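You operate a simulated robot arm through the tools that you are given. There is no shell and no other tool. Be economical: measure what you need, move in short steps, check, and stop when the job is done.

You are at the controls of a simulated robot arm. One attempt, no reset.

## Task
Stamp both balls on the turntable four strokes each; switch the stamper off.
Fine: dial on 4, one run a ball, both stay in their cups, the blue cup ends under the foot; leave the other balls.

It is judged by the outcome, as a careful person would: the job done as asked, and still so three seconds after it is handed in. It fails if anything else is knocked over, pushed out of place, dropped, spilled or broken.

## Robot
A 6-joint arm with a two-finger gripper, on a carriage that runs on a rail from [1.813, 0.631] to [-0.397, -0.138] (x, y) and turns from -166 to 166 degrees about z. Base frame: it is fixed where the carriage stands at the start and does not move with it; the origin is on the floor, on the carriage's upright axis, x ahead of it, y to its left, z up. Lengths are in m, angles in degrees, forces in N, time in s.
Its first joint turns from -166.0 to 166.0 degrees. Places, roughly: black-thread ball [2, 1.25, 0.75]; blue-thread ball [2.5, 0.25, 0.75]; green-thread ball [2.5, 0.25, 0.75]; orange-thread ball [2.25, 0.75, 0.75]; purple-thread ball [2.5, 1.25, 0.75]; stamper start button [2.6, 0.4, 1.1]; stamper switch [2.6, 0.2, 1.1]; strokes dial [2.6, 0.3, 1.2]; turntable of the stamper [2.5, 0.2, 0.8]. Payload 5 kg.
The tool frame sits at the grasp point between the pads (the TCP): z along the fingers, y along the line on which they close. The tips reach 0.03 m beyond it. Largest opening 0.176 m; the body of the gripper starts 0.153 m behind the TCP.
Orientation is that of the tool frame in the base frame, as [roll, pitch, yaw] about the fixed x, y, z axes, in that order (R = Rz(yaw) Ry(pitch) Rx(roll)). With the fingers straight down and closing along the base's y, the tool's x points along the base's -x, its y along +y and its z along -z.

## Interface
- The arm moves only by the tool arm_command. Its argument "series" is a list that holds one entry, the list of rows, each a list of 7 numbers: the shift along the base's x, y, z in units of 50 mm (1.0 is 50 mm), then the turn, a rotation vector about the base's x, y, z in units of 5 degrees (1.0 is 5 degrees), then the gripper command, from -1 (shut) to 1 (fully open), values between in proportion. In form: [[[x, y, z, ax, ay, az, grip], ...]]. A call has 1 to 12 rows; each row shifts and turns the commanded pose from where the row before left it. A call with a number of a shift or a turn outside -1 to 1 is refused whole. A row lasts 0.2 s, in which the tool goes at most 0.05 m and 8.6 degrees; a call with a longer step from one row to the next is refused whole, and so is a gripper value outside its range. A pose out of reach is approached as far as the arm can. The call stops where the force on the tool passes 50 N (or 10 N more than at its start, if that is more) or the arm is blocked; 0.2 s more then pass. The fingers move at their own pace and stop on an object; they squeeze with about 42 N. The grip force told is the motor's: it shows also when the fingers shut on nothing. Time passes only in rows, and 0.2 s behind the last, so rows that do not move let the fingers close. The reply holds the time, the measured pose of the TCP, the force on the tool along the base axes, the opening and the grip force, in the units named above and with some noise, with the torque about the TCP (base axes, N m) and any sound that the robot's microphone picked up, and new pictures: "show" is both (left out), scene, wrist or none.
- Cameras (640 x 400 px; columns grow to the right, rows downward): "scene" is now at [0.0674, 0.2025, 1.6028]; the picture's right is [-0.07, -1.00, 0.00], its down [-0.57, 0.04, -0.82] and it looks along [0.82, -0.06, -0.57] (base axes); focal length 292 px, centre (320, 200). "wrist" rides on the gripper at [0.067, -0.009, -0.183] in the tool frame; the picture's right is [0.14, 0.99, 0.00], its down [-0.92, 0.13, -0.36] and it looks along [-0.36, 0.05, 0.93] (tool axes); focal length 251 px, centre (320, 200). There is no depth. A picture from a camera that has moved, and an enlarged one, comes with that camera's place and axes in the base frame and with its lens.
- raise_lower(by): slides the trunk up (or, below 0, down) by that many m; the arm and the scene camera ride with it, the base frame stays. It gives what a move gives, with no picture.
- roll_base(legs): drives the robot by 1 to 6 legs, each [ahead, left, turn to the left] in m, m and degrees, along the robot's own axes; the way and the turn of a leg run together, so that a leg with both is an arc; at most 1.5 m and 180 degrees a leg. The arm and the cameras ride along, it lands a little off, and it stops where it bumps. It keeps to its track: a leg is cut to what the track allows. It gives what a move gives, and a new picture of the scene camera.
- turn_head(pan, tilt): turns the head with the scene camera to pan (to the left, within 120 degrees either way) and tilt (down, from -29 to 69), counted from straight ahead of the robot. It gives what a move gives, and a new picture of the scene camera.
- zoom(camera, box): a new picture of the part [left, top, right, bottom] of that camera's present view, enlarged. The clock stands still meanwhile.
- close_job(): hands the job in; it is judged then, once.

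Go step by step. Nothing tells you exact positions but the pictures and the camera data: compare them with the known pose of the tool, close in by small moves and look again before you grip or let go. The budget is 135 turns and 274 pictures, counting those below and the enlarged ones. Unless the task says otherwise, let go and move clear before handing in, and close with one line.

The tools are called after "Emit:" as a command line: name --argument value ..., lists and objects as JSON in quotes. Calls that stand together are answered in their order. arm_command: Moves the arm, as the interface text tells. Its arguments: {"type":"object","properties":{"series":{"type":"array","items":{"type":"array","items":{"type":"array","items":{"type":"number"}}}},"show":{"type":"string","enum":["both","scene","wrist","none"]}},"required":["series"]} The other tools are called the same way: raise_lower (by) slides the trunk up or down; roll_base (legs) drives the base; turn_head (pan, tilt) turns the head that bears the scene camera; zoom (camera, box) takes an enlarged picture of a part of a camera's view; close_job () hands the job in.

At the start:

```text
clock: 0.0
eef_pos: [0.6147, -0.0944, 1.2154]
ee_rot: [180.0, 0.0, -180.0]
contact_force: [0.6, -0.1, 0.9]
torque: [-0.02, 0.01, 0.02]
grip_width: 0.176
gripper_force: 0.0
trunk travel left (down, up): [-0.15, 0.2]
robot x, y, heading: [-0.0008, -0.0013, 0.1]
head pan, tilt: [-4.0, 34.9]
```

scene: 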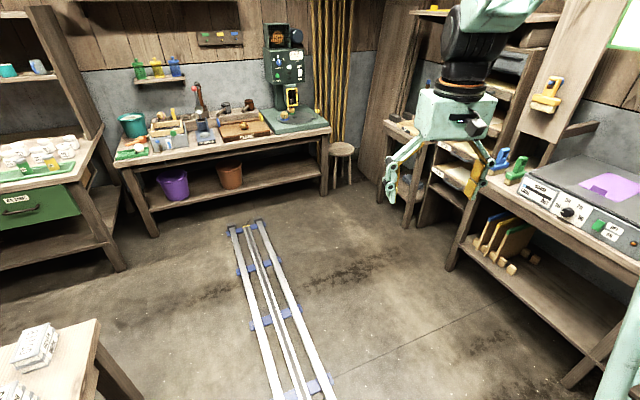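
wrist: 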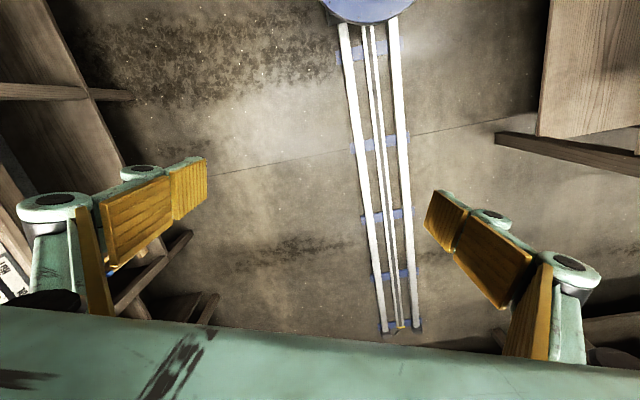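

The stamper stands at the far end of the bench, ahead of the rail. I'll enlarge it before driving.

Emit:
zoom --camera "scene" --box '[250, 10, 350, 150]'

Emit:
roll_base --legs '[[1.4, 0.487, 0]]'

```text
2.86 times, centred on (300, 80) of scene
camera zoom: at [0.0674, 0.2025, 1.6028], right [-0.07, -1.0, 0.0], down [-0.57, 0.04, -0.82], along [0.82, -0.06, -0.57], focal length 833 px, centre (377, 543)
```

zoom: 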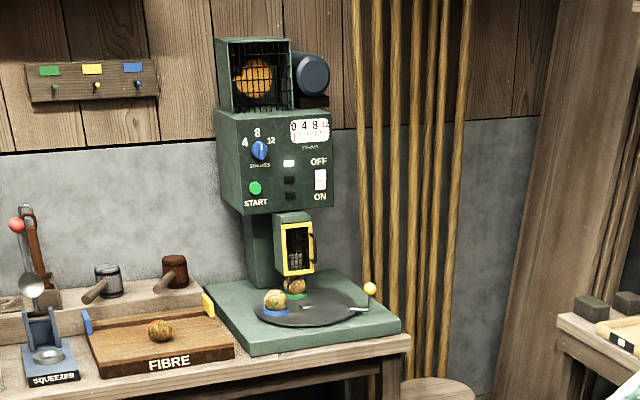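

```text
clock: 7.3
eef_pos: [2.0001, 0.3884, 1.2172]
ee_rot: [180.0, 0.0, -179.9]
contact_force: [-0.3, -0.2, 0.7]
torque: [-0.01, 0.01, 0.0]
grip_width: 0.1761
gripper_force: 0.2
trunk travel left (down, up): [-0.15, 0.2]
robot x, y, heading: [1.3869, 0.4859, -0.0]
head pan, tilt: [-4.0, 34.9]
camera scene: at [1.4525, 0.6848, 1.6028], right [-0.07, -1.0, 0.0], down [-0.57, 0.04, -0.82], along [0.82, -0.06, -0.57], focal length 292 px, centre (320, 200)
```

scene: 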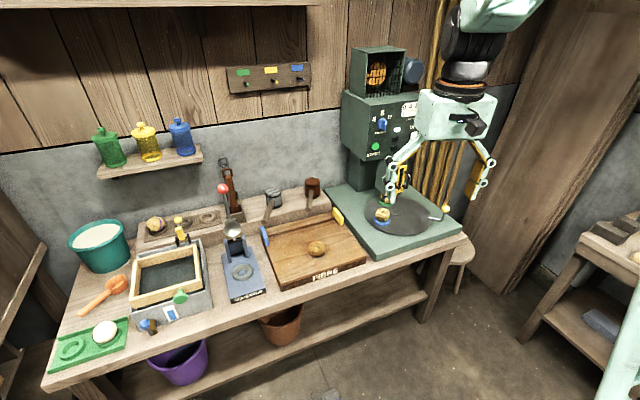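

The arm hides the stamper's face. I move the tool left and back, then look closely.

Emit:
arm_command --series '[[[-0.6, 0.8, 0, 0, 0, 0, -1], [-0.6, 0.8, 0, 0, 0, 0, -1], [-0.6, 0.8, 0, 0, 0, 0, -1], [0, 1, 0, 0, 0, 0, -1], [0, 1, 0, 0, 0, 0, -1], [0, 1, 0, 0, 0, 0, -1], [0, 1, 0, 0, 0, 0, -1], [0, 1, 0, 0, 0, 0, -1], [0, 1, 0, 0, 0, 0, -1], [0, 1, 0, 0, 0, 0, -1]]]' --show "none"

Emit:
turn_head --pan -22 --tilt 27

```text
clock: 9.5
eef_pos: [1.9096, 0.8584, 1.2186]
ee_rot: [180.0, 0.1, -179.9]
contact_force: [0.3, 0.3, -0.1]
torque: [0.06, -0.04, -0.01]
grip_width: 0.0002
gripper_force: 41.7
trunk travel left (down, up): [-0.15, 0.2]
robot x, y, heading: [1.3843, 0.4814, -0.1]
head pan, tilt: [-4.0, 34.9]
```

```text
clock: 10.3
eef_pos: [1.9094, 0.8587, 1.2183]
ee_rot: [-179.9, 0.0, -180.0]
contact_force: [-1.0, -0.2, 0.0]
torque: [-0.04, -0.04, 0.02]
grip_width: 0.0
gripper_force: 41.8
trunk travel left (down, up): [-0.15, 0.2]
robot x, y, heading: [1.3841, 0.4843, -0.0]
head pan, tilt: [-22.0, 27.0]
camera scene: at [1.4448, 0.7311, 1.6071], right [0.45, -0.89, 0.0], down [-0.48, -0.24, -0.85], along [0.76, 0.38, -0.53], focal length 292 px, centre (320, 200)
```

scene: 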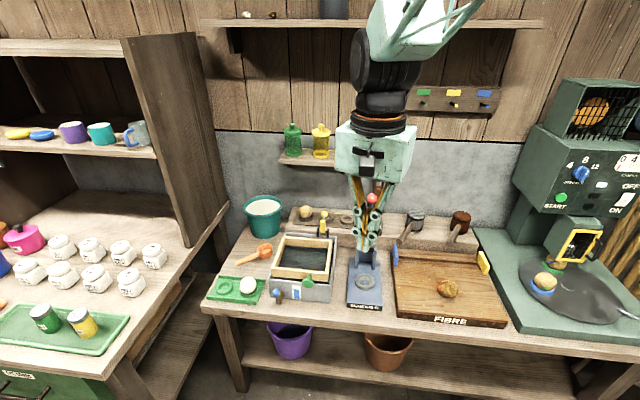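

The head rides with the arm's first joint, so I pan farther right.

Emit:
turn_head --pan -72 --tilt 27

Emit:
zoom --camera "scene" --box '[160, 40, 480, 240]'

```text
clock: 11.5
eef_pos: [1.9092, 0.8589, 1.2191]
ee_rot: [179.9, 0.0, -180.0]
contact_force: [0.1, 0.6, 0.2]
torque: [0.0, 0.02, 0.01]
grip_width: 0.0001
gripper_force: 41.9
trunk travel left (down, up): [-0.15, 0.2]
robot x, y, heading: [1.3843, 0.4854, 0.0]
head pan, tilt: [-72.0, 27.0]
camera scene: at [1.445, 0.7311, 1.6086], right [0.45, -0.89, 0.0], down [-0.46, -0.23, -0.86], along [0.77, 0.38, -0.52], focal length 292 px, centre (320, 200)
```

scene: 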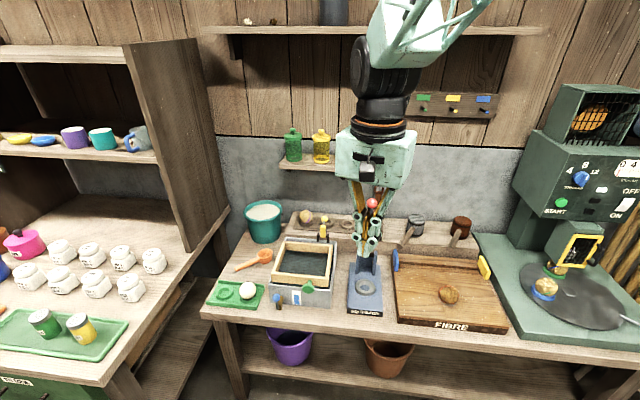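

```text
2.00 times, centred on (320, 140) of scene
camera zoom: at [1.445, 0.7311, 1.6086], right [0.45, -0.89, 0.0], down [-0.46, -0.23, -0.86], along [0.77, 0.38, -0.52], focal length 583 px, centre (320, 320)
```

zoom: 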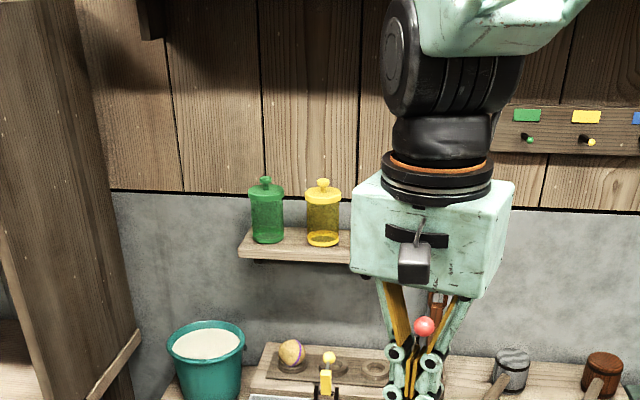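

The pan figure changed but the view did not; I test again to see how the head behaves.

Emit:
turn_head --pan -60 --tilt 30

```text
clock: 12.2
eef_pos: [1.9091, 0.8589, 1.2182]
ee_rot: [-180.0, -0.1, -180.0]
contact_force: [0.8, 0.7, 0.1]
torque: [0.04, -0.01, -0.01]
grip_width: 0.0
gripper_force: 42.2
trunk travel left (down, up): [-0.15, 0.2]
robot x, y, heading: [1.3886, 0.4852, 0.1]
head pan, tilt: [-60.0, 30.0]
camera scene: at [1.445, 0.7311, 1.6086], right [0.45, -0.89, 0.0], down [-0.46, -0.23, -0.86], along [0.77, 0.38, -0.52], focal length 292 px, centre (320, 200)
```

scene: 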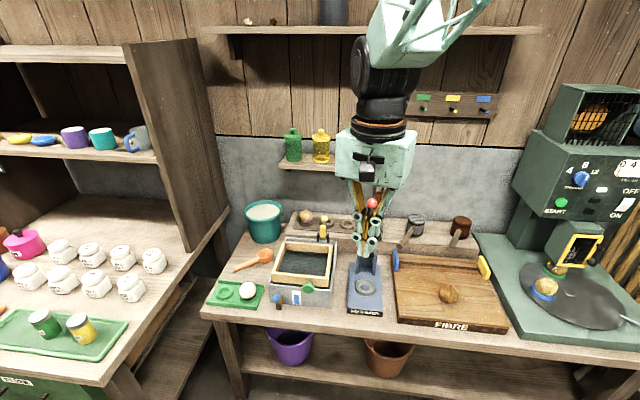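

The head seems blocked by the arm beside it, so I bring the arm over to the right and pan modestly.

Emit:
arm_command --series '[[[0, -1, 0, 0, 0, 0, -1], [0, -1, 0, 0, 0, 0, -1], [0, -1, 0, 0, 0, 0, -1], [0, -1, 0, 0, 0, 0, -1], [0, -1, 0, 0, 0, 0, -1], [0, -1, 0, 0, 0, 0, -1], [0, -1, 0, 0, 0, 0, -1], [0, -1, 0, 0, 0, 0, -1], [0, -1, 0, 0, 0, 0, -1], [0, -1, 0, 0, 0, 0, -1], [-0.3, -0.9, 0, 0, 0, 0, -1], [-0.3, -0.9, 0, 0, 0, 0, -1]]]' --show "none"

Emit:
arm_command --series '[[[-0.3, -0.9, 0, 0, 0, 0, -1], [-0.3, -0.9, 0, 0, 0, 0, -1], [-0.3, -0.9, 0, 0, 0, 0, -1], [-0.3, -0.9, 0, 0, 0, 0, -1], [-0.3, -0.9, 0, 0, 0, 0, -1]]]' --show "none"

Emit:
turn_head --pan -20 --tilt 30

```text
clock: 14.8
eef_pos: [1.8794, 0.2676, 1.2157]
ee_rot: [180.0, -0.1, -179.9]
contact_force: [-1.4, 0.2, 0.3]
torque: [-0.14, 0.03, 0.0]
grip_width: 0.0
gripper_force: 41.9
trunk travel left (down, up): [-0.15, 0.2]
robot x, y, heading: [1.3827, 0.4834, -0.0]
head pan, tilt: [-60.0, 30.0]
```

```text
clock: 16.0
eef_pos: [1.8027, 0.0427, 1.2171]
ee_rot: [-179.9, 0.0, -179.9]
contact_force: [0.0, 1.6, 0.2]
torque: [-0.12, 0.0, 0.01]
grip_width: 0.0001
gripper_force: 42.2
trunk travel left (down, up): [-0.15, 0.2]
robot x, y, heading: [1.3822, 0.4838, -0.1]
head pan, tilt: [-60.0, 30.0]
```

```text
clock: 17.1
eef_pos: [1.8032, 0.0427, 1.2165]
ee_rot: [-180.0, 0.0, -179.8]
contact_force: [-0.2, -0.1, 0.6]
torque: [0.05, 0.04, -0.02]
grip_width: 0.0003
gripper_force: 41.8
trunk travel left (down, up): [-0.15, 0.2]
robot x, y, heading: [1.3845, 0.4833, 0.1]
head pan, tilt: [-20.0, 30.0]
camera scene: at [1.4496, 0.6599, 1.6105], right [-0.34, -0.94, 0.0], down [-0.47, 0.17, -0.87], along [0.81, -0.3, -0.5], focal length 292 px, centre (320, 200)
```

scene: 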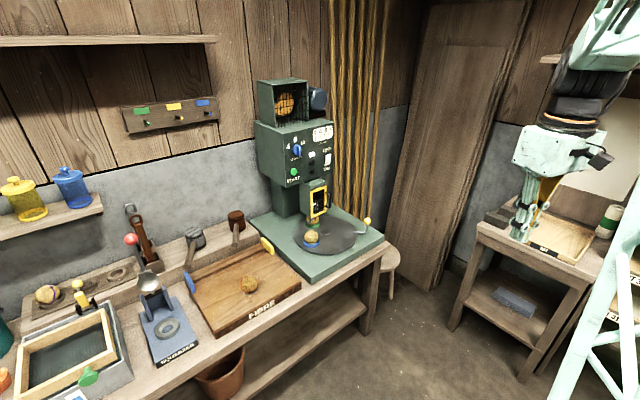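

Now the stamper is in clear view. I enlarge its face and its table.

Emit:
zoom --camera "scene" --box '[240, 70, 400, 170]'

Emit:
zoom --camera "scene" --box '[248, 165, 408, 265]'

```text
4.00 times, centred on (320, 120) of scene
camera zoom: at [1.4496, 0.6599, 1.6105], right [-0.34, -0.94, 0.0], down [-0.47, 0.17, -0.87], along [0.81, -0.3, -0.5], focal length 1166 px, centre (320, 520)
```

zoom: 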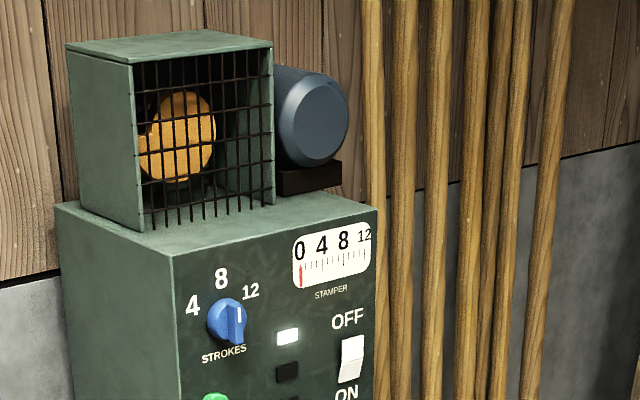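

```text
4.00 times, centred on (328, 215) of scene
camera zoom: at [1.4496, 0.6599, 1.6105], right [-0.34, -0.94, 0.0], down [-0.47, 0.17, -0.87], along [0.81, -0.3, -0.5], focal length 1166 px, centre (288, 140)
```

zoom: 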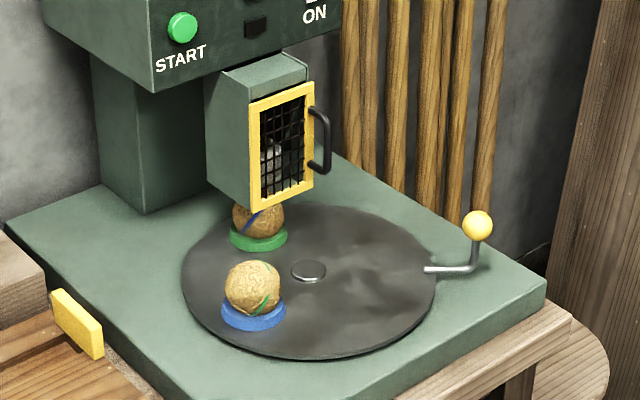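

Emit:
zoom --camera "scene" --box '[280, 120, 344, 190]'

Emit:
zoom --camera "scene" --box '[285, 175, 345, 245]'

```text
5.71 times, centred on (312, 155) of scene
camera zoom: at [1.4496, 0.6599, 1.6105], right [-0.34, -0.94, 0.0], down [-0.47, 0.17, -0.87], along [0.81, -0.3, -0.5], focal length 1666 px, centre (366, 457)
```

zoom: 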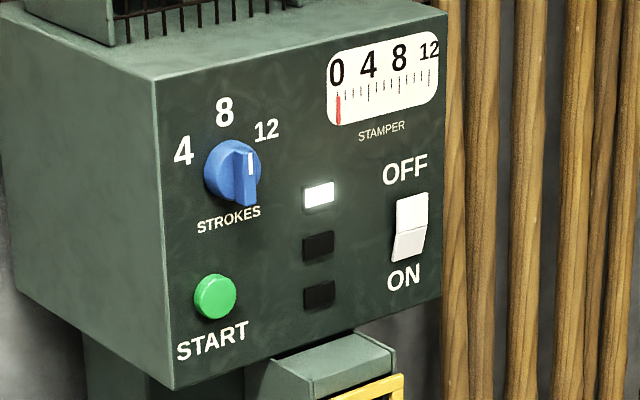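

```text
5.71 times, centred on (315, 210) of scene
camera zoom: at [1.4496, 0.6599, 1.6105], right [-0.34, -0.94, 0.0], down [-0.47, 0.17, -0.87], along [0.81, -0.3, -0.5], focal length 1666 px, centre (349, 143)
```

zoom: 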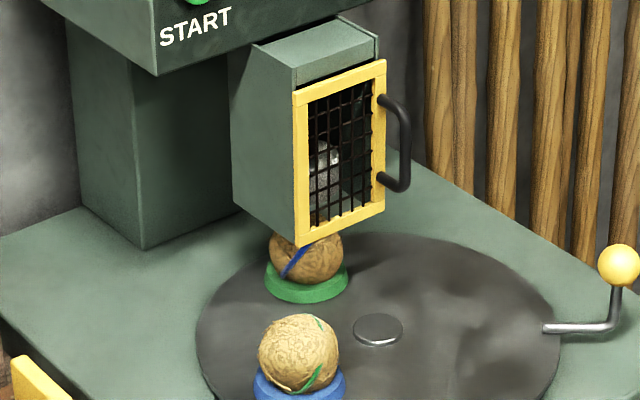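

The room is turned about 19° from the base frame: the bench is square to the rail. The dial stands on 8, the switch looks ON, the green cup is under the foot and the blue cup is front-left of it. I drive to the rail's end and turn square to the machine.

Emit:
roll_base --legs '[[0.405, 0.141, 0], [0, 0, 19.2]]'

```text
clock: 20.8
eef_pos: [2.3311, 0.3486, 1.2167]
ee_rot: [180.0, 0.0, -160.2]
contact_force: [0.8, 0.3, 0.3]
torque: [0.03, -0.01, 0.01]
grip_width: 0.0
gripper_force: 42.6
trunk travel left (down, up): [-0.15, 0.2]
robot x, y, heading: [1.7895, 0.6233, 19.7]
head pan, tilt: [-20.0, 30.0]
camera scene: at [1.7894, 0.812, 1.6105], right [0.0, -1.0, 0.0], down [-0.5, 0.0, -0.87], along [0.87, 0.0, -0.5], focal length 292 px, centre (320, 200)
```

scene: 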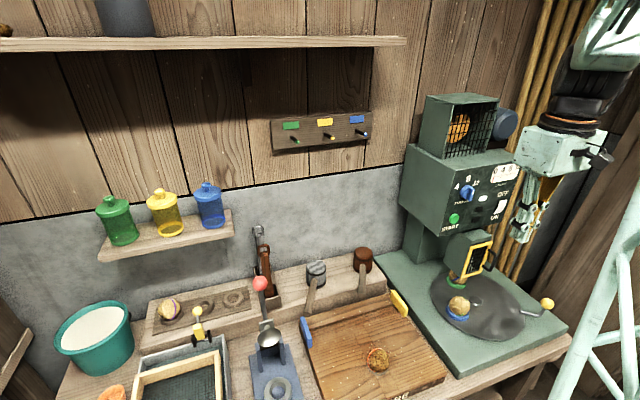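

Emit:
turn_head --pan -42 --tilt 32

Emit:
zoom --camera "scene" --box '[200, 50, 360, 150]'

Emit:
zoom --camera "scene" --box '[200, 200, 360, 300]'

```text
clock: 21.6
eef_pos: [2.3315, 0.3494, 1.2158]
ee_rot: [180.0, 0.0, -160.1]
contact_force: [0.7, -0.1, 0.2]
torque: [0.01, -0.01, 0.0]
grip_width: 0.0
gripper_force: 41.5
trunk travel left (down, up): [-0.15, 0.2]
robot x, y, heading: [1.7879, 0.6225, 19.7]
head pan, tilt: [-42.0, 32.0]
camera scene: at [1.7819, 0.7786, 1.6073], right [-0.38, -0.93, 0.0], down [-0.49, 0.2, -0.85], along [0.79, -0.32, -0.53], focal length 292 px, centre (320, 200)
```

scene: 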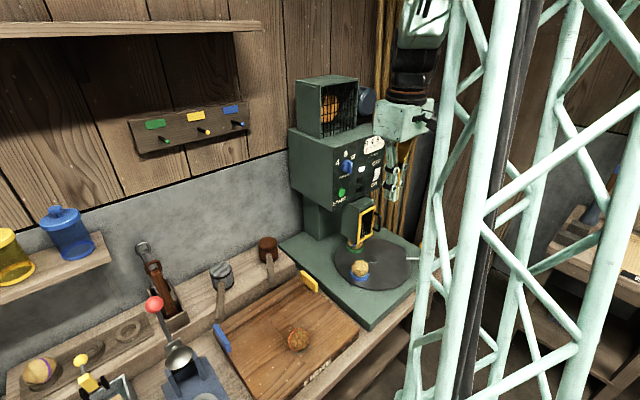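

```text
4.00 times, centred on (280, 100) of scene
camera zoom: at [1.7819, 0.7786, 1.6073], right [-0.38, -0.93, 0.0], down [-0.49, 0.2, -0.85], along [0.79, -0.32, -0.53], focal length 1166 px, centre (480, 600)
```

zoom: 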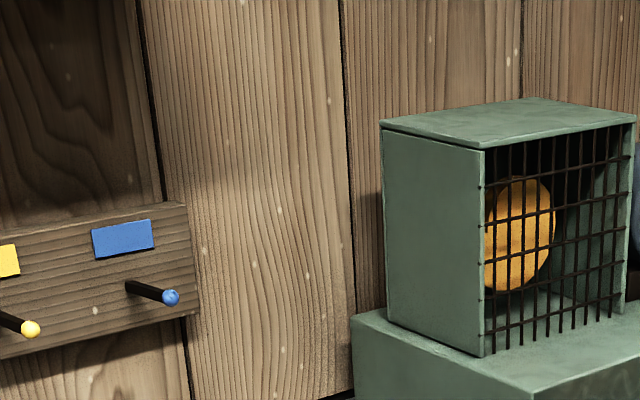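

```text
4.00 times, centred on (280, 250) of scene
camera zoom: at [1.7819, 0.7786, 1.6073], right [-0.38, -0.93, 0.0], down [-0.49, 0.2, -0.85], along [0.79, -0.32, -0.53], focal length 1166 px, centre (480, 0)
```

zoom: 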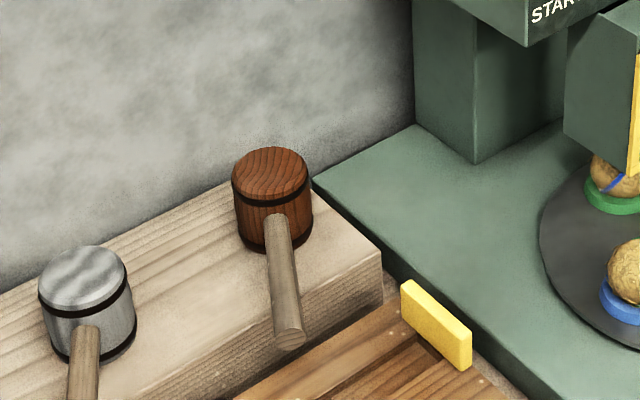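

Next I level the tool to point at the machine's face, turning it about the machine's left axis.

Emit:
arm_command --series '[[[0, 0, 0, 0.334, -0.943, 0, -0.4], [0, 0, 0, 0.334, -0.943, 0, -0.4], [0, 0, 0, 0.334, -0.943, 0, -0.4], [0, 0, 0, 0.334, -0.943, 0, -0.4], [0, 0, 0, 0.334, -0.943, 0, -0.4], [0, 0, 0, 0.334, -0.943, 0, -0.4], [0, 0, 0, 0.334, -0.943, 0, -0.4], [0, 0, 0, 0.334, -0.943, 0, -0.4], [0, 0, 0, 0.334, -0.943, 0, -0.4]]]' --show "none"

Emit:
arm_command --series '[[[0, 0, 0, 0.334, -0.943, 0, -0.4], [0, 0, 0, 0.334, -0.943, 0, -0.4], [0, 0, 0, 0.334, -0.943, 0, -0.4], [0, 0, 0, 0.334, -0.943, 0, -0.4], [0, 0, 0, 0.334, -0.943, 0, -0.4], [0, 0, 0, 0.334, -0.943, 0, -0.4], [0, 0, 0, 0.334, -0.943, 0, -0.4], [0, 0, 0, 0.334, -0.943, 0, -0.4], [0, 0, 0, 0.334, -0.943, 0, -0.4]]]'

```text
clock: 23.6
eef_pos: [2.332, 0.3498, 1.2165]
ee_rot: [-179.8, 45.1, -160.1]
contact_force: [0.0, -0.6, -1.3]
torque: [-0.03, 0.04, -0.04]
grip_width: 0.0529
gripper_force: 0.1
trunk travel left (down, up): [-0.15, 0.2]
robot x, y, heading: [1.788, 0.624, 19.7]
head pan, tilt: [-42.0, 32.0]
```

```text
clock: 25.6
eef_pos: [2.3435, 0.3249, 1.2581]
ee_rot: [143.5, 89.6, 163.2]
contact_force: [0.2, -0.6, -0.3]
torque: [0.0, 0.0, 0.03]
grip_width: 0.053
gripper_force: 0.0
out of reach, approached as far as the arm can: row 8, 9
trunk travel left (down, up): [-0.15, 0.2]
robot x, y, heading: [1.7869, 0.6241, 19.6]
head pan, tilt: [-42.0, 32.0]
camera scene: at [1.7819, 0.7786, 1.6073], right [-0.38, -0.93, 0.0], down [-0.49, 0.2, -0.85], along [0.79, -0.32, -0.53], focal length 292 px, centre (320, 200)
camera wrist: at [2.1742, 0.2538, 1.1914], right [-0.34, 0.93, -0.13], down [-0.38, 0.0, 0.93], along [0.86, 0.36, 0.35], focal length 251 px, centre (320, 200)
```

scene: 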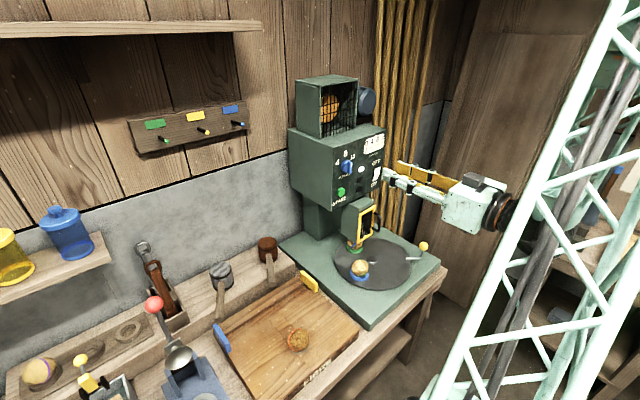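
wrist: 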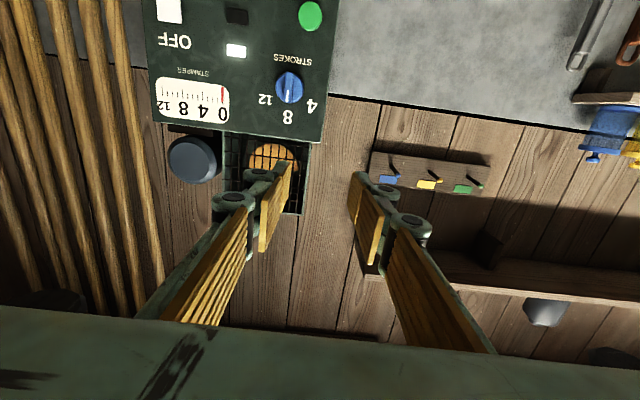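

The dial clearly stands on 8; the wrist picture is upside down. My estimates of button, dial and switch agree between views: dial at about (2.587, 0.348, 1.178). I move the tool in front of the dial, still clear of it.

Emit:
arm_command --series '[[[0.7, -0.2, -0.2, 0, 0, 0, -0.4], [0.7, -0.2, -0.2, 0, 0, 0, -0.4], [0.7, -0.2, -0.2, 0, 0, 0, -0.4], [0.4, -0.1, -0.2, 0, 0, 0, -0.4]]]'

```text
clock: 26.6
eef_pos: [2.4694, 0.2899, 1.2173]
ee_rot: [-97.2, 89.7, -77.8]
contact_force: [0.4, 0.5, 0.3]
torque: [-0.03, 0.02, -0.04]
grip_width: 0.0528
gripper_force: 0.1
trunk travel left (down, up): [-0.15, 0.2]
robot x, y, heading: [1.7885, 0.6234, 19.7]
head pan, tilt: [-42.0, 32.0]
camera scene: at [1.7817, 0.7789, 1.6072], right [-0.38, -0.93, 0.0], down [-0.49, 0.2, -0.85], along [0.79, -0.32, -0.53], focal length 292 px, centre (320, 200)
camera wrist: at [2.2994, 0.2206, 1.1505], right [-0.33, 0.93, -0.14], down [-0.39, 0.0, 0.92], along [0.86, 0.36, 0.36], focal length 251 px, centre (320, 200)
```

scene: 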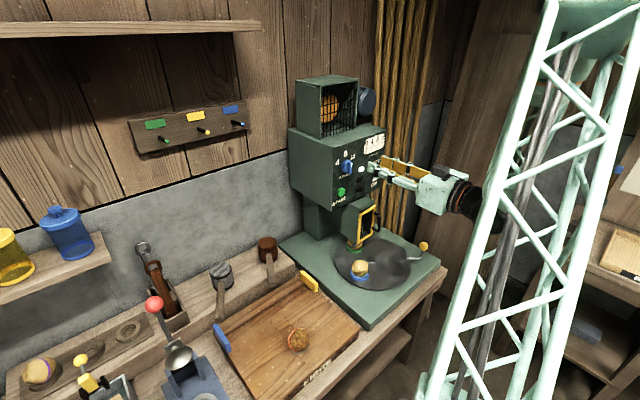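
wrist: 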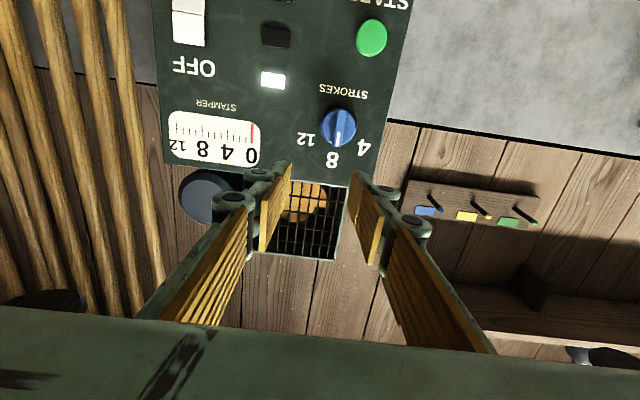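

Tool is square to the face. I shift onto the dial's axis and check.

Emit:
arm_command --series '[[[-0.05, 0.15, -0.43, 0, 0, 0, -0.4], [-0.05, 0.15, -0.43, 0, 0, 0, -0.4], [0.47, 0.16, 0, 0, 0, 0, -0.4]]]'

Emit:
zoom --camera "wrist" --box '[220, 60, 460, 210]'

Emit:
zoom --camera "scene" --box '[300, 120, 460, 220]'

```text
clock: 27.4
eef_pos: [2.4946, 0.301, 1.1852]
ee_rot: [-94.7, 89.7, -75.2]
contact_force: [-1.5, -1.5, 0.8]
torque: [0.0, -0.01, 0.15]
grip_width: 0.0529
gripper_force: 0.0
out of reach, approached as far as the arm can: row 2
trunk travel left (down, up): [-0.15, 0.2]
robot x, y, heading: [1.7897, 0.6271, 19.8]
head pan, tilt: [-42.0, 32.0]
camera scene: at [1.7815, 0.7777, 1.6074], right [-0.38, -0.93, 0.0], down [-0.49, 0.2, -0.85], along [0.79, -0.32, -0.53], focal length 292 px, centre (320, 200)
camera wrist: at [2.3246, 0.2316, 1.1188], right [-0.33, 0.93, -0.14], down [-0.39, 0.0, 0.92], along [0.86, 0.36, 0.36], focal length 251 px, centre (320, 200)
```

scene: 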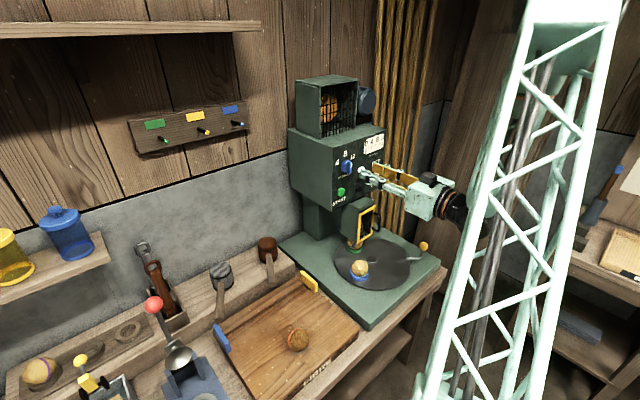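
wrist: 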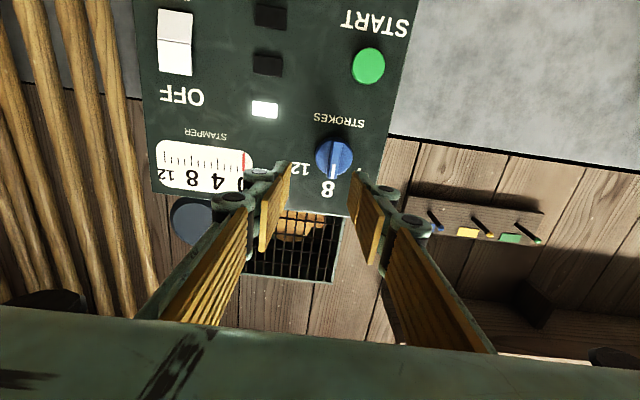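

```text
2.67 times, centred on (340, 135) of wrist
camera zoom: at [2.3246, 0.2316, 1.1188], right [-0.33, 0.93, -0.14], down [-0.39, 0.0, 0.92], along [0.86, 0.36, 0.36], focal length 670 px, centre (267, 373)
```

zoom: 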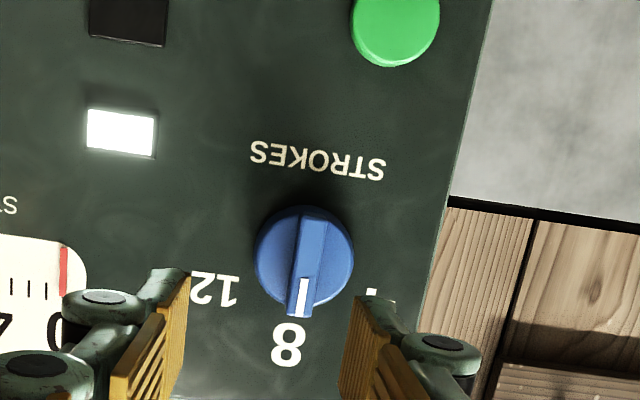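

```text
4.00 times, centred on (380, 170) of scene
camera zoom: at [1.7815, 0.7777, 1.6074], right [-0.38, -0.93, 0.0], down [-0.49, 0.2, -0.85], along [0.79, -0.32, -0.53], focal length 1166 px, centre (80, 320)
```

zoom: 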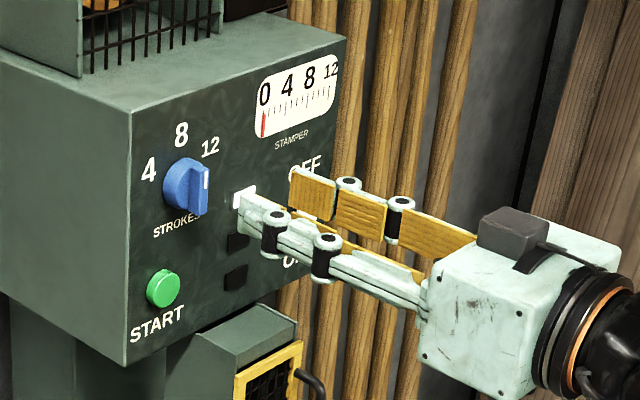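

The fin is about 12 mm left of and 16 mm below the tool axis. I correct that, then look before advancing.

Emit:
arm_command --series '[[[-0.08, 0.22, -0.16, 0, 0, 0, -0.4], [0, 0, -0.16, 0, 0, 0, -0.4], [0.18, 0.07, 0, 0, 0, 0, -0.4], [0.18, 0.07, 0, 0, 0, 0, -0.4]]]' --show "wrist"

```text
clock: 28.4
eef_pos: [2.5125, 0.3136, 1.1802]
ee_rot: [-113.3, 89.7, -93.7]
contact_force: [0.8, -0.4, -0.3]
torque: [0.01, -0.01, -0.02]
grip_width: 0.0529
gripper_force: 0.0
out of reach, approached as far as the arm can: row 1, 2
trunk travel left (down, up): [-0.15, 0.2]
robot x, y, heading: [1.7907, 0.6242, 19.8]
head pan, tilt: [-42.0, 32.0]
camera wrist: at [2.3439, 0.2436, 1.1148], right [-0.33, 0.93, -0.14], down [-0.38, 0.0, 0.92], along [0.86, 0.36, 0.36], focal length 251 px, centre (320, 200)
```

wrist: 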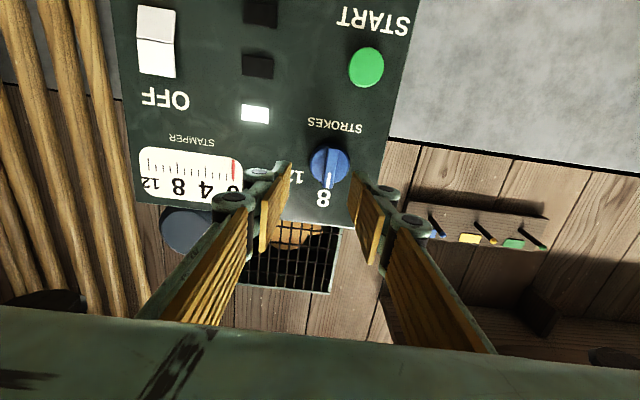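

The arm can't go lower in this posture. I back off, lower the trunk, and come up to the dial again.

Emit:
arm_command --series '[[[-0.9, -0.31, 0, 0, 0, 0, -0.4], [-0.9, -0.31, 0.4, 0, 0, 0, -0.4], [0, 0, 0.8, 0, 0, 0, -0.4]]]' --show "none"

Emit:
raise_lower --by -0.15

```text
refused: row 2 steps farther than a row can; nothing moved
```

```text
clock: 30.2
eef_pos: [2.513, 0.3143, 1.0316]
ee_rot: [-110.1, 89.8, -90.6]
contact_force: [-0.5, 0.1, -0.5]
torque: [-0.02, 0.01, -0.02]
grip_width: 0.0526
gripper_force: 0.1
trunk travel left (down, up): [0.0, 0.35]
robot x, y, heading: [1.7885, 0.6198, 19.8]
head pan, tilt: [-42.0, 32.0]
```

The retreat was refused and the trunk went down from where it stood, with no contact shown. I check before going on.

Emit:
arm_command --series '[[[0, 0, 0, 0, 0, 0, -0.4]]]'

Emit:
zoom --camera "scene" --box '[280, 100, 440, 200]'

```text
clock: 30.6
eef_pos: [2.5143, 0.3139, 1.0298]
ee_rot: [-112.9, 89.8, -93.2]
contact_force: [-0.7, -0.2, 0.2]
torque: [0.01, -0.01, -0.02]
grip_width: 0.0528
gripper_force: 0.1
trunk travel left (down, up): [0.0, 0.35]
robot x, y, heading: [1.7892, 0.6216, 19.9]
head pan, tilt: [-42.0, 32.0]
camera scene: at [1.7819, 0.7786, 1.4573], right [-0.38, -0.93, 0.0], down [-0.49, 0.2, -0.85], along [0.79, -0.32, -0.53], focal length 292 px, centre (320, 200)
camera wrist: at [2.3437, 0.2436, 0.9649], right [-0.33, 0.93, -0.14], down [-0.38, 0.0, 0.92], along [0.86, 0.36, 0.36], focal length 251 px, centre (320, 200)
```

scene: 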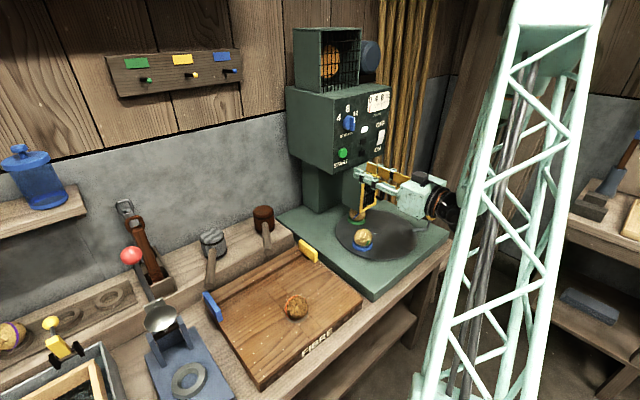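
wrist: 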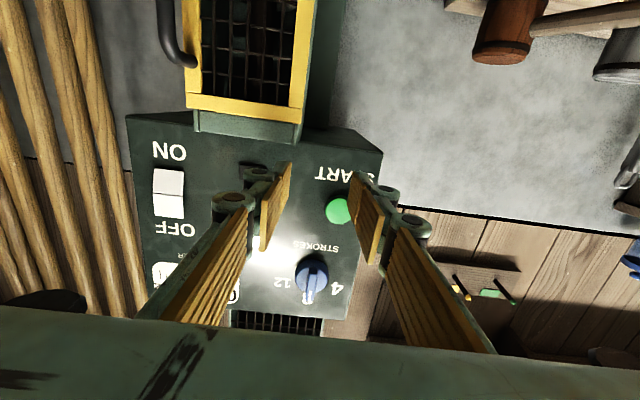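

```text
4.00 times, centred on (360, 150) of scene
camera zoom: at [1.7819, 0.7786, 1.4573], right [-0.38, -0.93, 0.0], down [-0.49, 0.2, -0.85], along [0.79, -0.32, -0.53], focal length 1166 px, centre (160, 400)
```

zoom: 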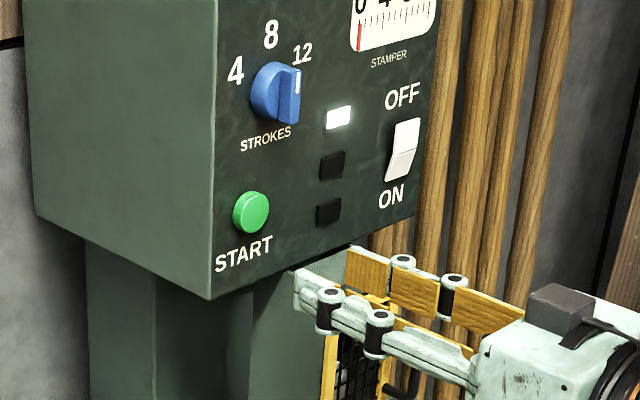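

It hangs free just above the guard. I raise it to the dial's height.

Emit:
arm_command --series '[[[-0.42, 0, 0.1, 0, 0, 0, -0.4], [0, 0, 0.9, 0, 0, 0, -0.4], [0, 0, 0.9, 0, 0, 0, -0.4], [0, 0, 0.9, 0, 0, 0, -0.4]]]' --show "wrist"

Emit:
zoom --camera "wrist" --box '[220, 60, 460, 210]'

```text
clock: 31.6
eef_pos: [2.4892, 0.3145, 1.1707]
ee_rot: [-130.2, 89.9, -110.6]
contact_force: [1.2, -0.3, -0.9]
torque: [0.07, -0.12, 0.23]
grip_width: 0.0526
gripper_force: 0.1
trunk travel left (down, up): [0.0, 0.35]
robot x, y, heading: [1.788, 0.6215, 19.9]
head pan, tilt: [-42.0, 32.0]
camera wrist: at [2.321, 0.2444, 1.1045], right [-0.33, 0.93, -0.14], down [-0.38, 0.0, 0.92], along [0.86, 0.36, 0.36], focal length 251 px, centre (320, 200)
```

wrist: 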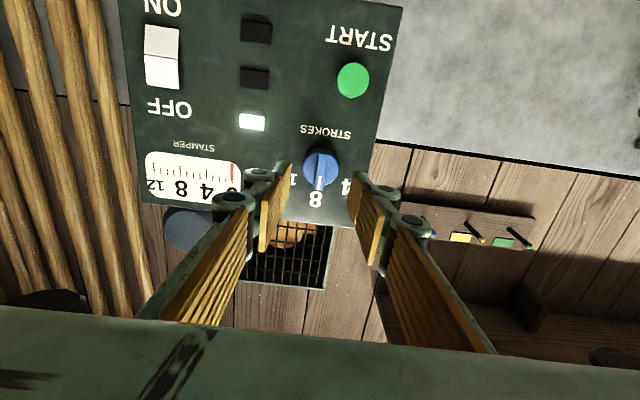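

```text
2.67 times, centred on (340, 135) of wrist
camera zoom: at [2.321, 0.2444, 1.1045], right [-0.33, 0.93, -0.14], down [-0.38, 0.0, 0.92], along [0.86, 0.36, 0.36], focal length 670 px, centre (267, 373)
```

zoom: 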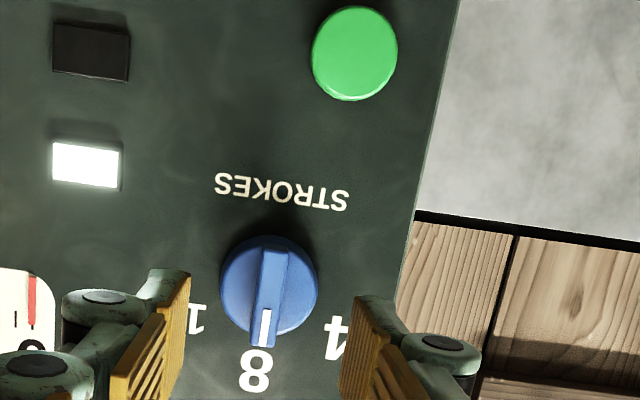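

The fin is centred on the tool axis now. I advance 50 mm and look.

Emit:
arm_command --series '[[[0.47, 0.164, 0, 0, 0, 0, -0.4], [0.47, 0.164, 0, 0, 0, 0, -0.4]]]' --show "wrist"

Emit:
zoom --camera "wrist" --box '[220, 100, 460, 250]'

Emit:
zoom --camera "scene" --box '[300, 80, 420, 180]'

```text
clock: 32.2
eef_pos: [2.5378, 0.3303, 1.1721]
ee_rot: [-113.2, 89.8, -93.7]
contact_force: [-0.4, -1.4, 0.2]
torque: [0.0, 0.02, 0.09]
grip_width: 0.0527
gripper_force: 0.1
trunk travel left (down, up): [0.0, 0.35]
robot x, y, heading: [1.7861, 0.6237, 19.6]
head pan, tilt: [-42.0, 32.0]
camera wrist: at [2.3692, 0.2605, 1.1058], right [-0.33, 0.93, -0.14], down [-0.38, 0.0, 0.92], along [0.86, 0.36, 0.36], focal length 251 px, centre (320, 200)
```

wrist: 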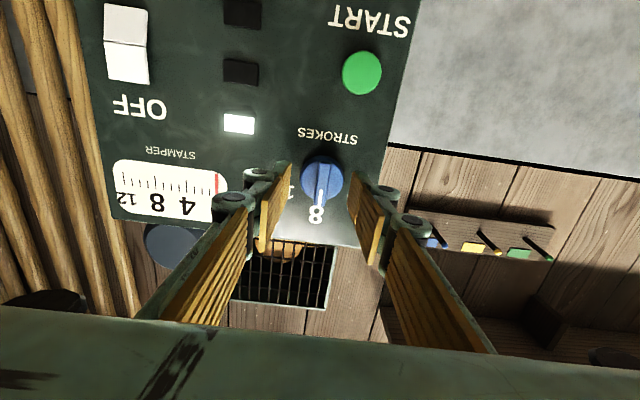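

```text
2.67 times, centred on (340, 175) of wrist
camera zoom: at [2.3692, 0.2605, 1.1058], right [-0.33, 0.93, -0.14], down [-0.38, 0.0, 0.92], along [0.86, 0.36, 0.36], focal length 670 px, centre (267, 267)
```

zoom: 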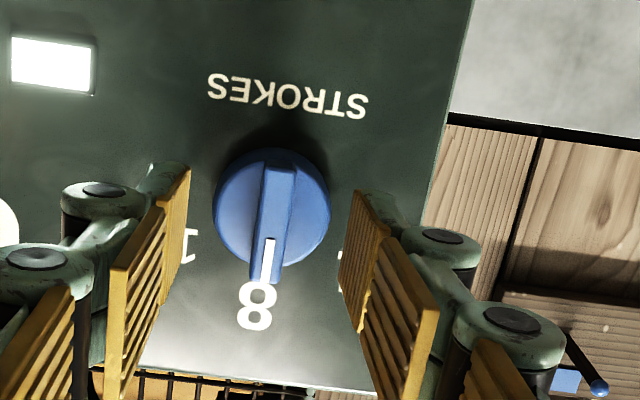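

```text
4.00 times, centred on (360, 130) of scene
camera zoom: at [1.7815, 0.7782, 1.4573], right [-0.38, -0.93, 0.0], down [-0.49, 0.2, -0.85], along [0.79, -0.32, -0.53], focal length 1166 px, centre (160, 480)
```

zoom: 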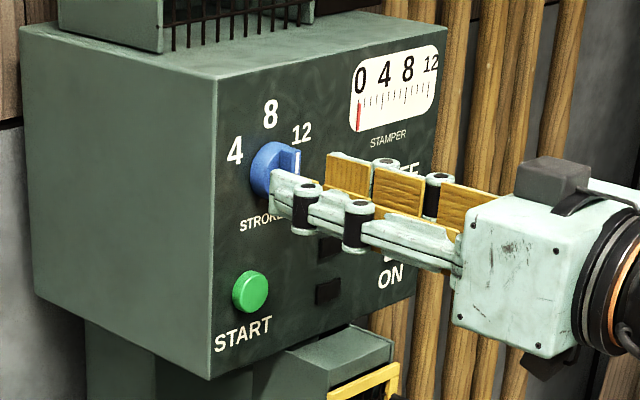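

Emit:
arm_command --series '[[[0.11, 0.038, 0, 0, 0, 0, -0.4], [0.11, 0.038, 0, 0, 0, 0, -0.4], [0, 0, 0, 0, 0, 0, -0.4]]]' --show "none"

Emit:
zoom --camera "wrist" --box '[220, 100, 460, 250]'

Emit:
zoom --camera "scene" --box '[320, 90, 400, 150]'

```text
clock: 33.0
eef_pos: [2.5506, 0.3326, 1.1724]
ee_rot: [-115.8, 89.8, -96.2]
contact_force: [0.7, -0.4, -0.8]
torque: [0.0, -0.01, 0.02]
grip_width: 0.053
gripper_force: 0.1
trunk travel left (down, up): [0.0, 0.35]
robot x, y, heading: [1.7876, 0.6234, 19.9]
head pan, tilt: [-42.0, 32.0]
```

```text
2.67 times, centred on (340, 175) of wrist
camera zoom: at [2.3804, 0.2634, 1.105], right [-0.33, 0.93, -0.14], down [-0.38, 0.0, 0.92], along [0.86, 0.36, 0.36], focal length 670 px, centre (267, 267)
```

zoom: 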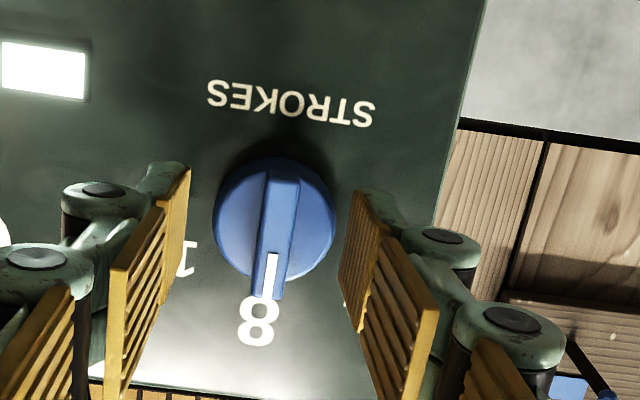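

```text
6.67 times, centred on (360, 120) of scene
camera zoom: at [1.7819, 0.7785, 1.4573], right [-0.38, -0.93, 0.0], down [-0.49, 0.2, -0.85], along [0.79, -0.32, -0.53], focal length 1944 px, centre (53, 733)
```

zoom: 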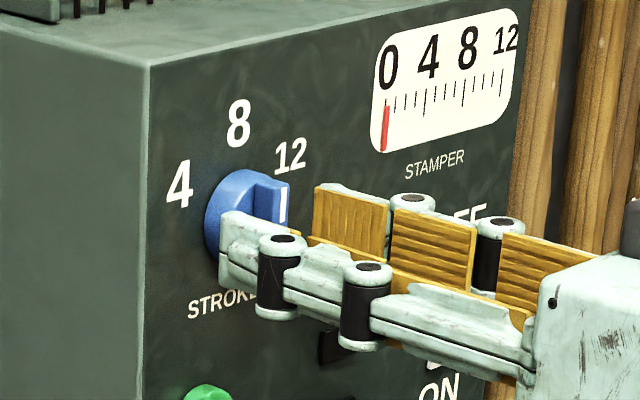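

The tips flank the knob. I close on it.

Emit:
arm_command --series '[[[0, 0, 0, 0, 0, 0, -1], [0, 0, 0, 0, 0, 0, -1], [0, 0, 0, 0, 0, 0, -1], [0, 0, 0, 0, 0, 0, -1]]]' --show "none"

Emit:
zoom --camera "wrist" --box '[220, 100, 460, 250]'

Emit:
zoom --camera "scene" --box '[320, 90, 400, 150]'

```text
clock: 34.0
eef_pos: [2.5484, 0.336, 1.1718]
ee_rot: [-121.3, 89.8, -101.6]
contact_force: [-12.1, 25.4, -6.8]
torque: [0.01, -0.28, 0.75]
grip_width: 0.0105
gripper_force: 44.9
trunk travel left (down, up): [0.0, 0.35]
robot x, y, heading: [1.7929, 0.6198, 19.9]
head pan, tilt: [-42.0, 32.0]
```

```text
2.67 times, centred on (340, 175) of wrist
camera zoom: at [2.3801, 0.2659, 1.1052], right [-0.33, 0.93, -0.14], down [-0.38, 0.0, 0.92], along [0.86, 0.36, 0.36], focal length 670 px, centre (267, 267)
```

zoom: 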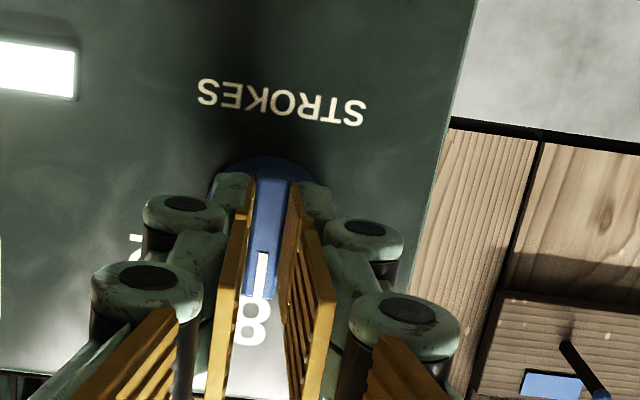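

```text
6.67 times, centred on (360, 120) of scene
camera zoom: at [1.7812, 0.78, 1.4571], right [-0.38, -0.93, 0.0], down [-0.49, 0.2, -0.85], along [0.79, -0.32, -0.53], focal length 1944 px, centre (53, 733)
```

zoom: 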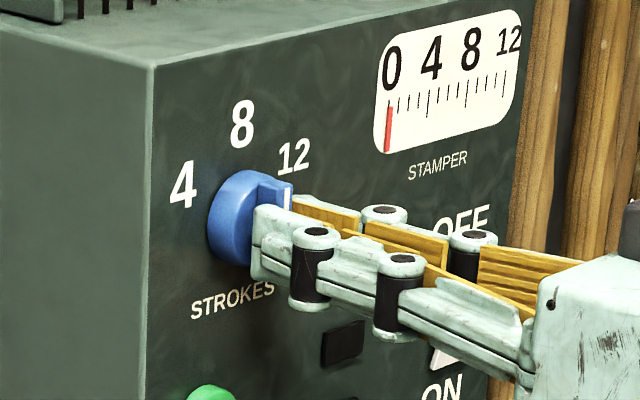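

The fin is gripped (10.5 mm). I relieve the side force, then turn it counter-clockwise, 25° first.

Emit:
arm_command --series '[[[-0.02, 0.06, 0, 0, 0, 0, -1], [0, 0, 0, -0.9445, -0.3287, 0, -1], [0, 0, 0, -0.9445, -0.3287, 0, -1], [0, 0, 0, -0.9445, -0.3287, 0, -1], [0, 0, 0, -0.9445, -0.3287, 0, -1], [0, 0, 0, -0.9445, -0.3287, 0, -1]]]' --show "none"

Emit:
zoom --camera "scene" --box '[320, 90, 400, 150]'

```text
clock: 35.1
eef_pos: [2.5509, 0.3354, 1.1725]
ee_rot: [-94.4, 74.2, -74.1]
contact_force: [-1.0, 1.9, -8.1]
torque: [0.35, -0.99, 0.36]
grip_width: 0.0105
gripper_force: 45.6
out of reach, approached as far as the arm can: row 5
trunk travel left (down, up): [0.0, 0.35]
robot x, y, heading: [1.7923, 0.6269, 20.0]
head pan, tilt: [-42.0, 32.0]
stopped in row 5: the force on the tool passed its limit at 76 N (the readings are from after the stop); the commanded pose is now the measured one
```

```text
6.67 times, centred on (360, 120) of scene
camera zoom: at [1.7819, 0.7787, 1.4573], right [-0.38, -0.93, 0.0], down [-0.49, 0.2, -0.85], along [0.79, -0.32, -0.53], focal length 1944 px, centre (53, 733)
```

zoom: 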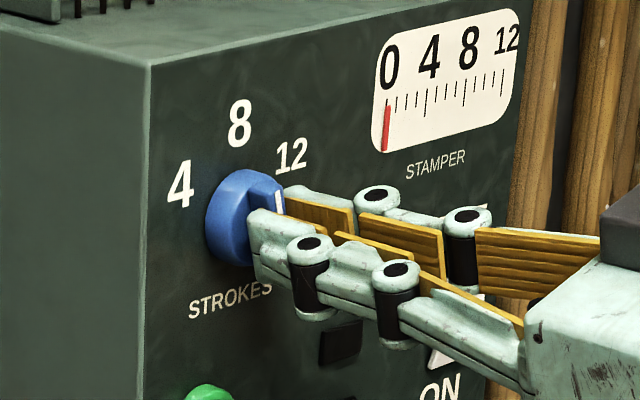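

It turned about 15° and stopped with a force spike. I try two more small turns to see if it is arm limits or the dial.

Emit:
arm_command --series '[[[0, 0, 0, -0.47, -0.164, 0, -1], [0, 0, 0, -0.47, -0.164, 0, -1], [0, 0, 0, -0.47, -0.164, 0, -1], [0, 0, 0, -0.47, -0.164, 0, -1]]]' --show "wrist"

Emit:
zoom --camera "scene" --box '[320, 90, 400, 150]'

```text
clock: 35.4
eef_pos: [2.5495, 0.3368, 1.1738]
ee_rot: [-96.8, 73.1, -76.0]
contact_force: [-3.5, 2.8, -4.0]
torque: [-0.07, 0.18, 0.03]
grip_width: 0.0108
gripper_force: 44.8
out of reach, approached as far as the arm can: row 1
trunk travel left (down, up): [0.0, 0.35]
robot x, y, heading: [1.788, 0.6238, 19.7]
head pan, tilt: [-42.0, 32.0]
stopped in row 1: the force on the tool passed its limit at 62 N (the readings are from after the stop); the commanded pose is now the measured one
camera wrist: at [2.3868, 0.2443, 1.1186], right [-0.33, 0.84, -0.42], down [-0.45, 0.25, 0.86], along [0.83, 0.47, 0.3], focal length 251 px, centre (320, 200)
```

wrist: 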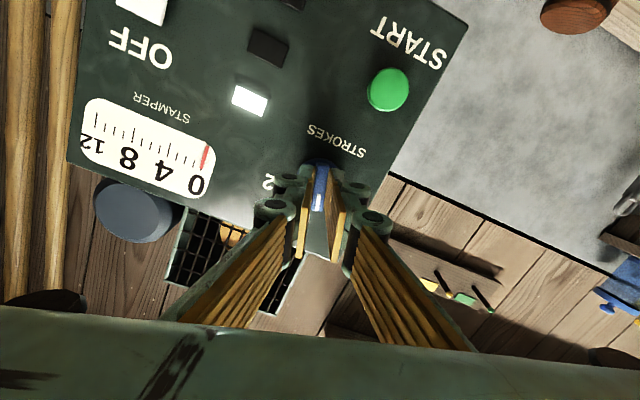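

```text
6.67 times, centred on (360, 120) of scene
camera zoom: at [1.7813, 0.7785, 1.4575], right [-0.38, -0.93, 0.0], down [-0.49, 0.2, -0.85], along [0.79, -0.32, -0.53], focal length 1944 px, centre (53, 733)
```

zoom: 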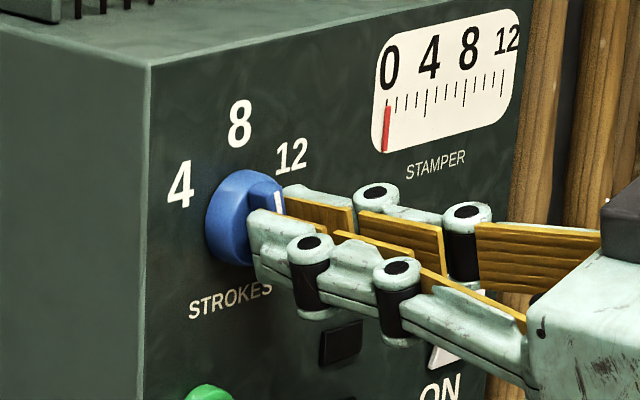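

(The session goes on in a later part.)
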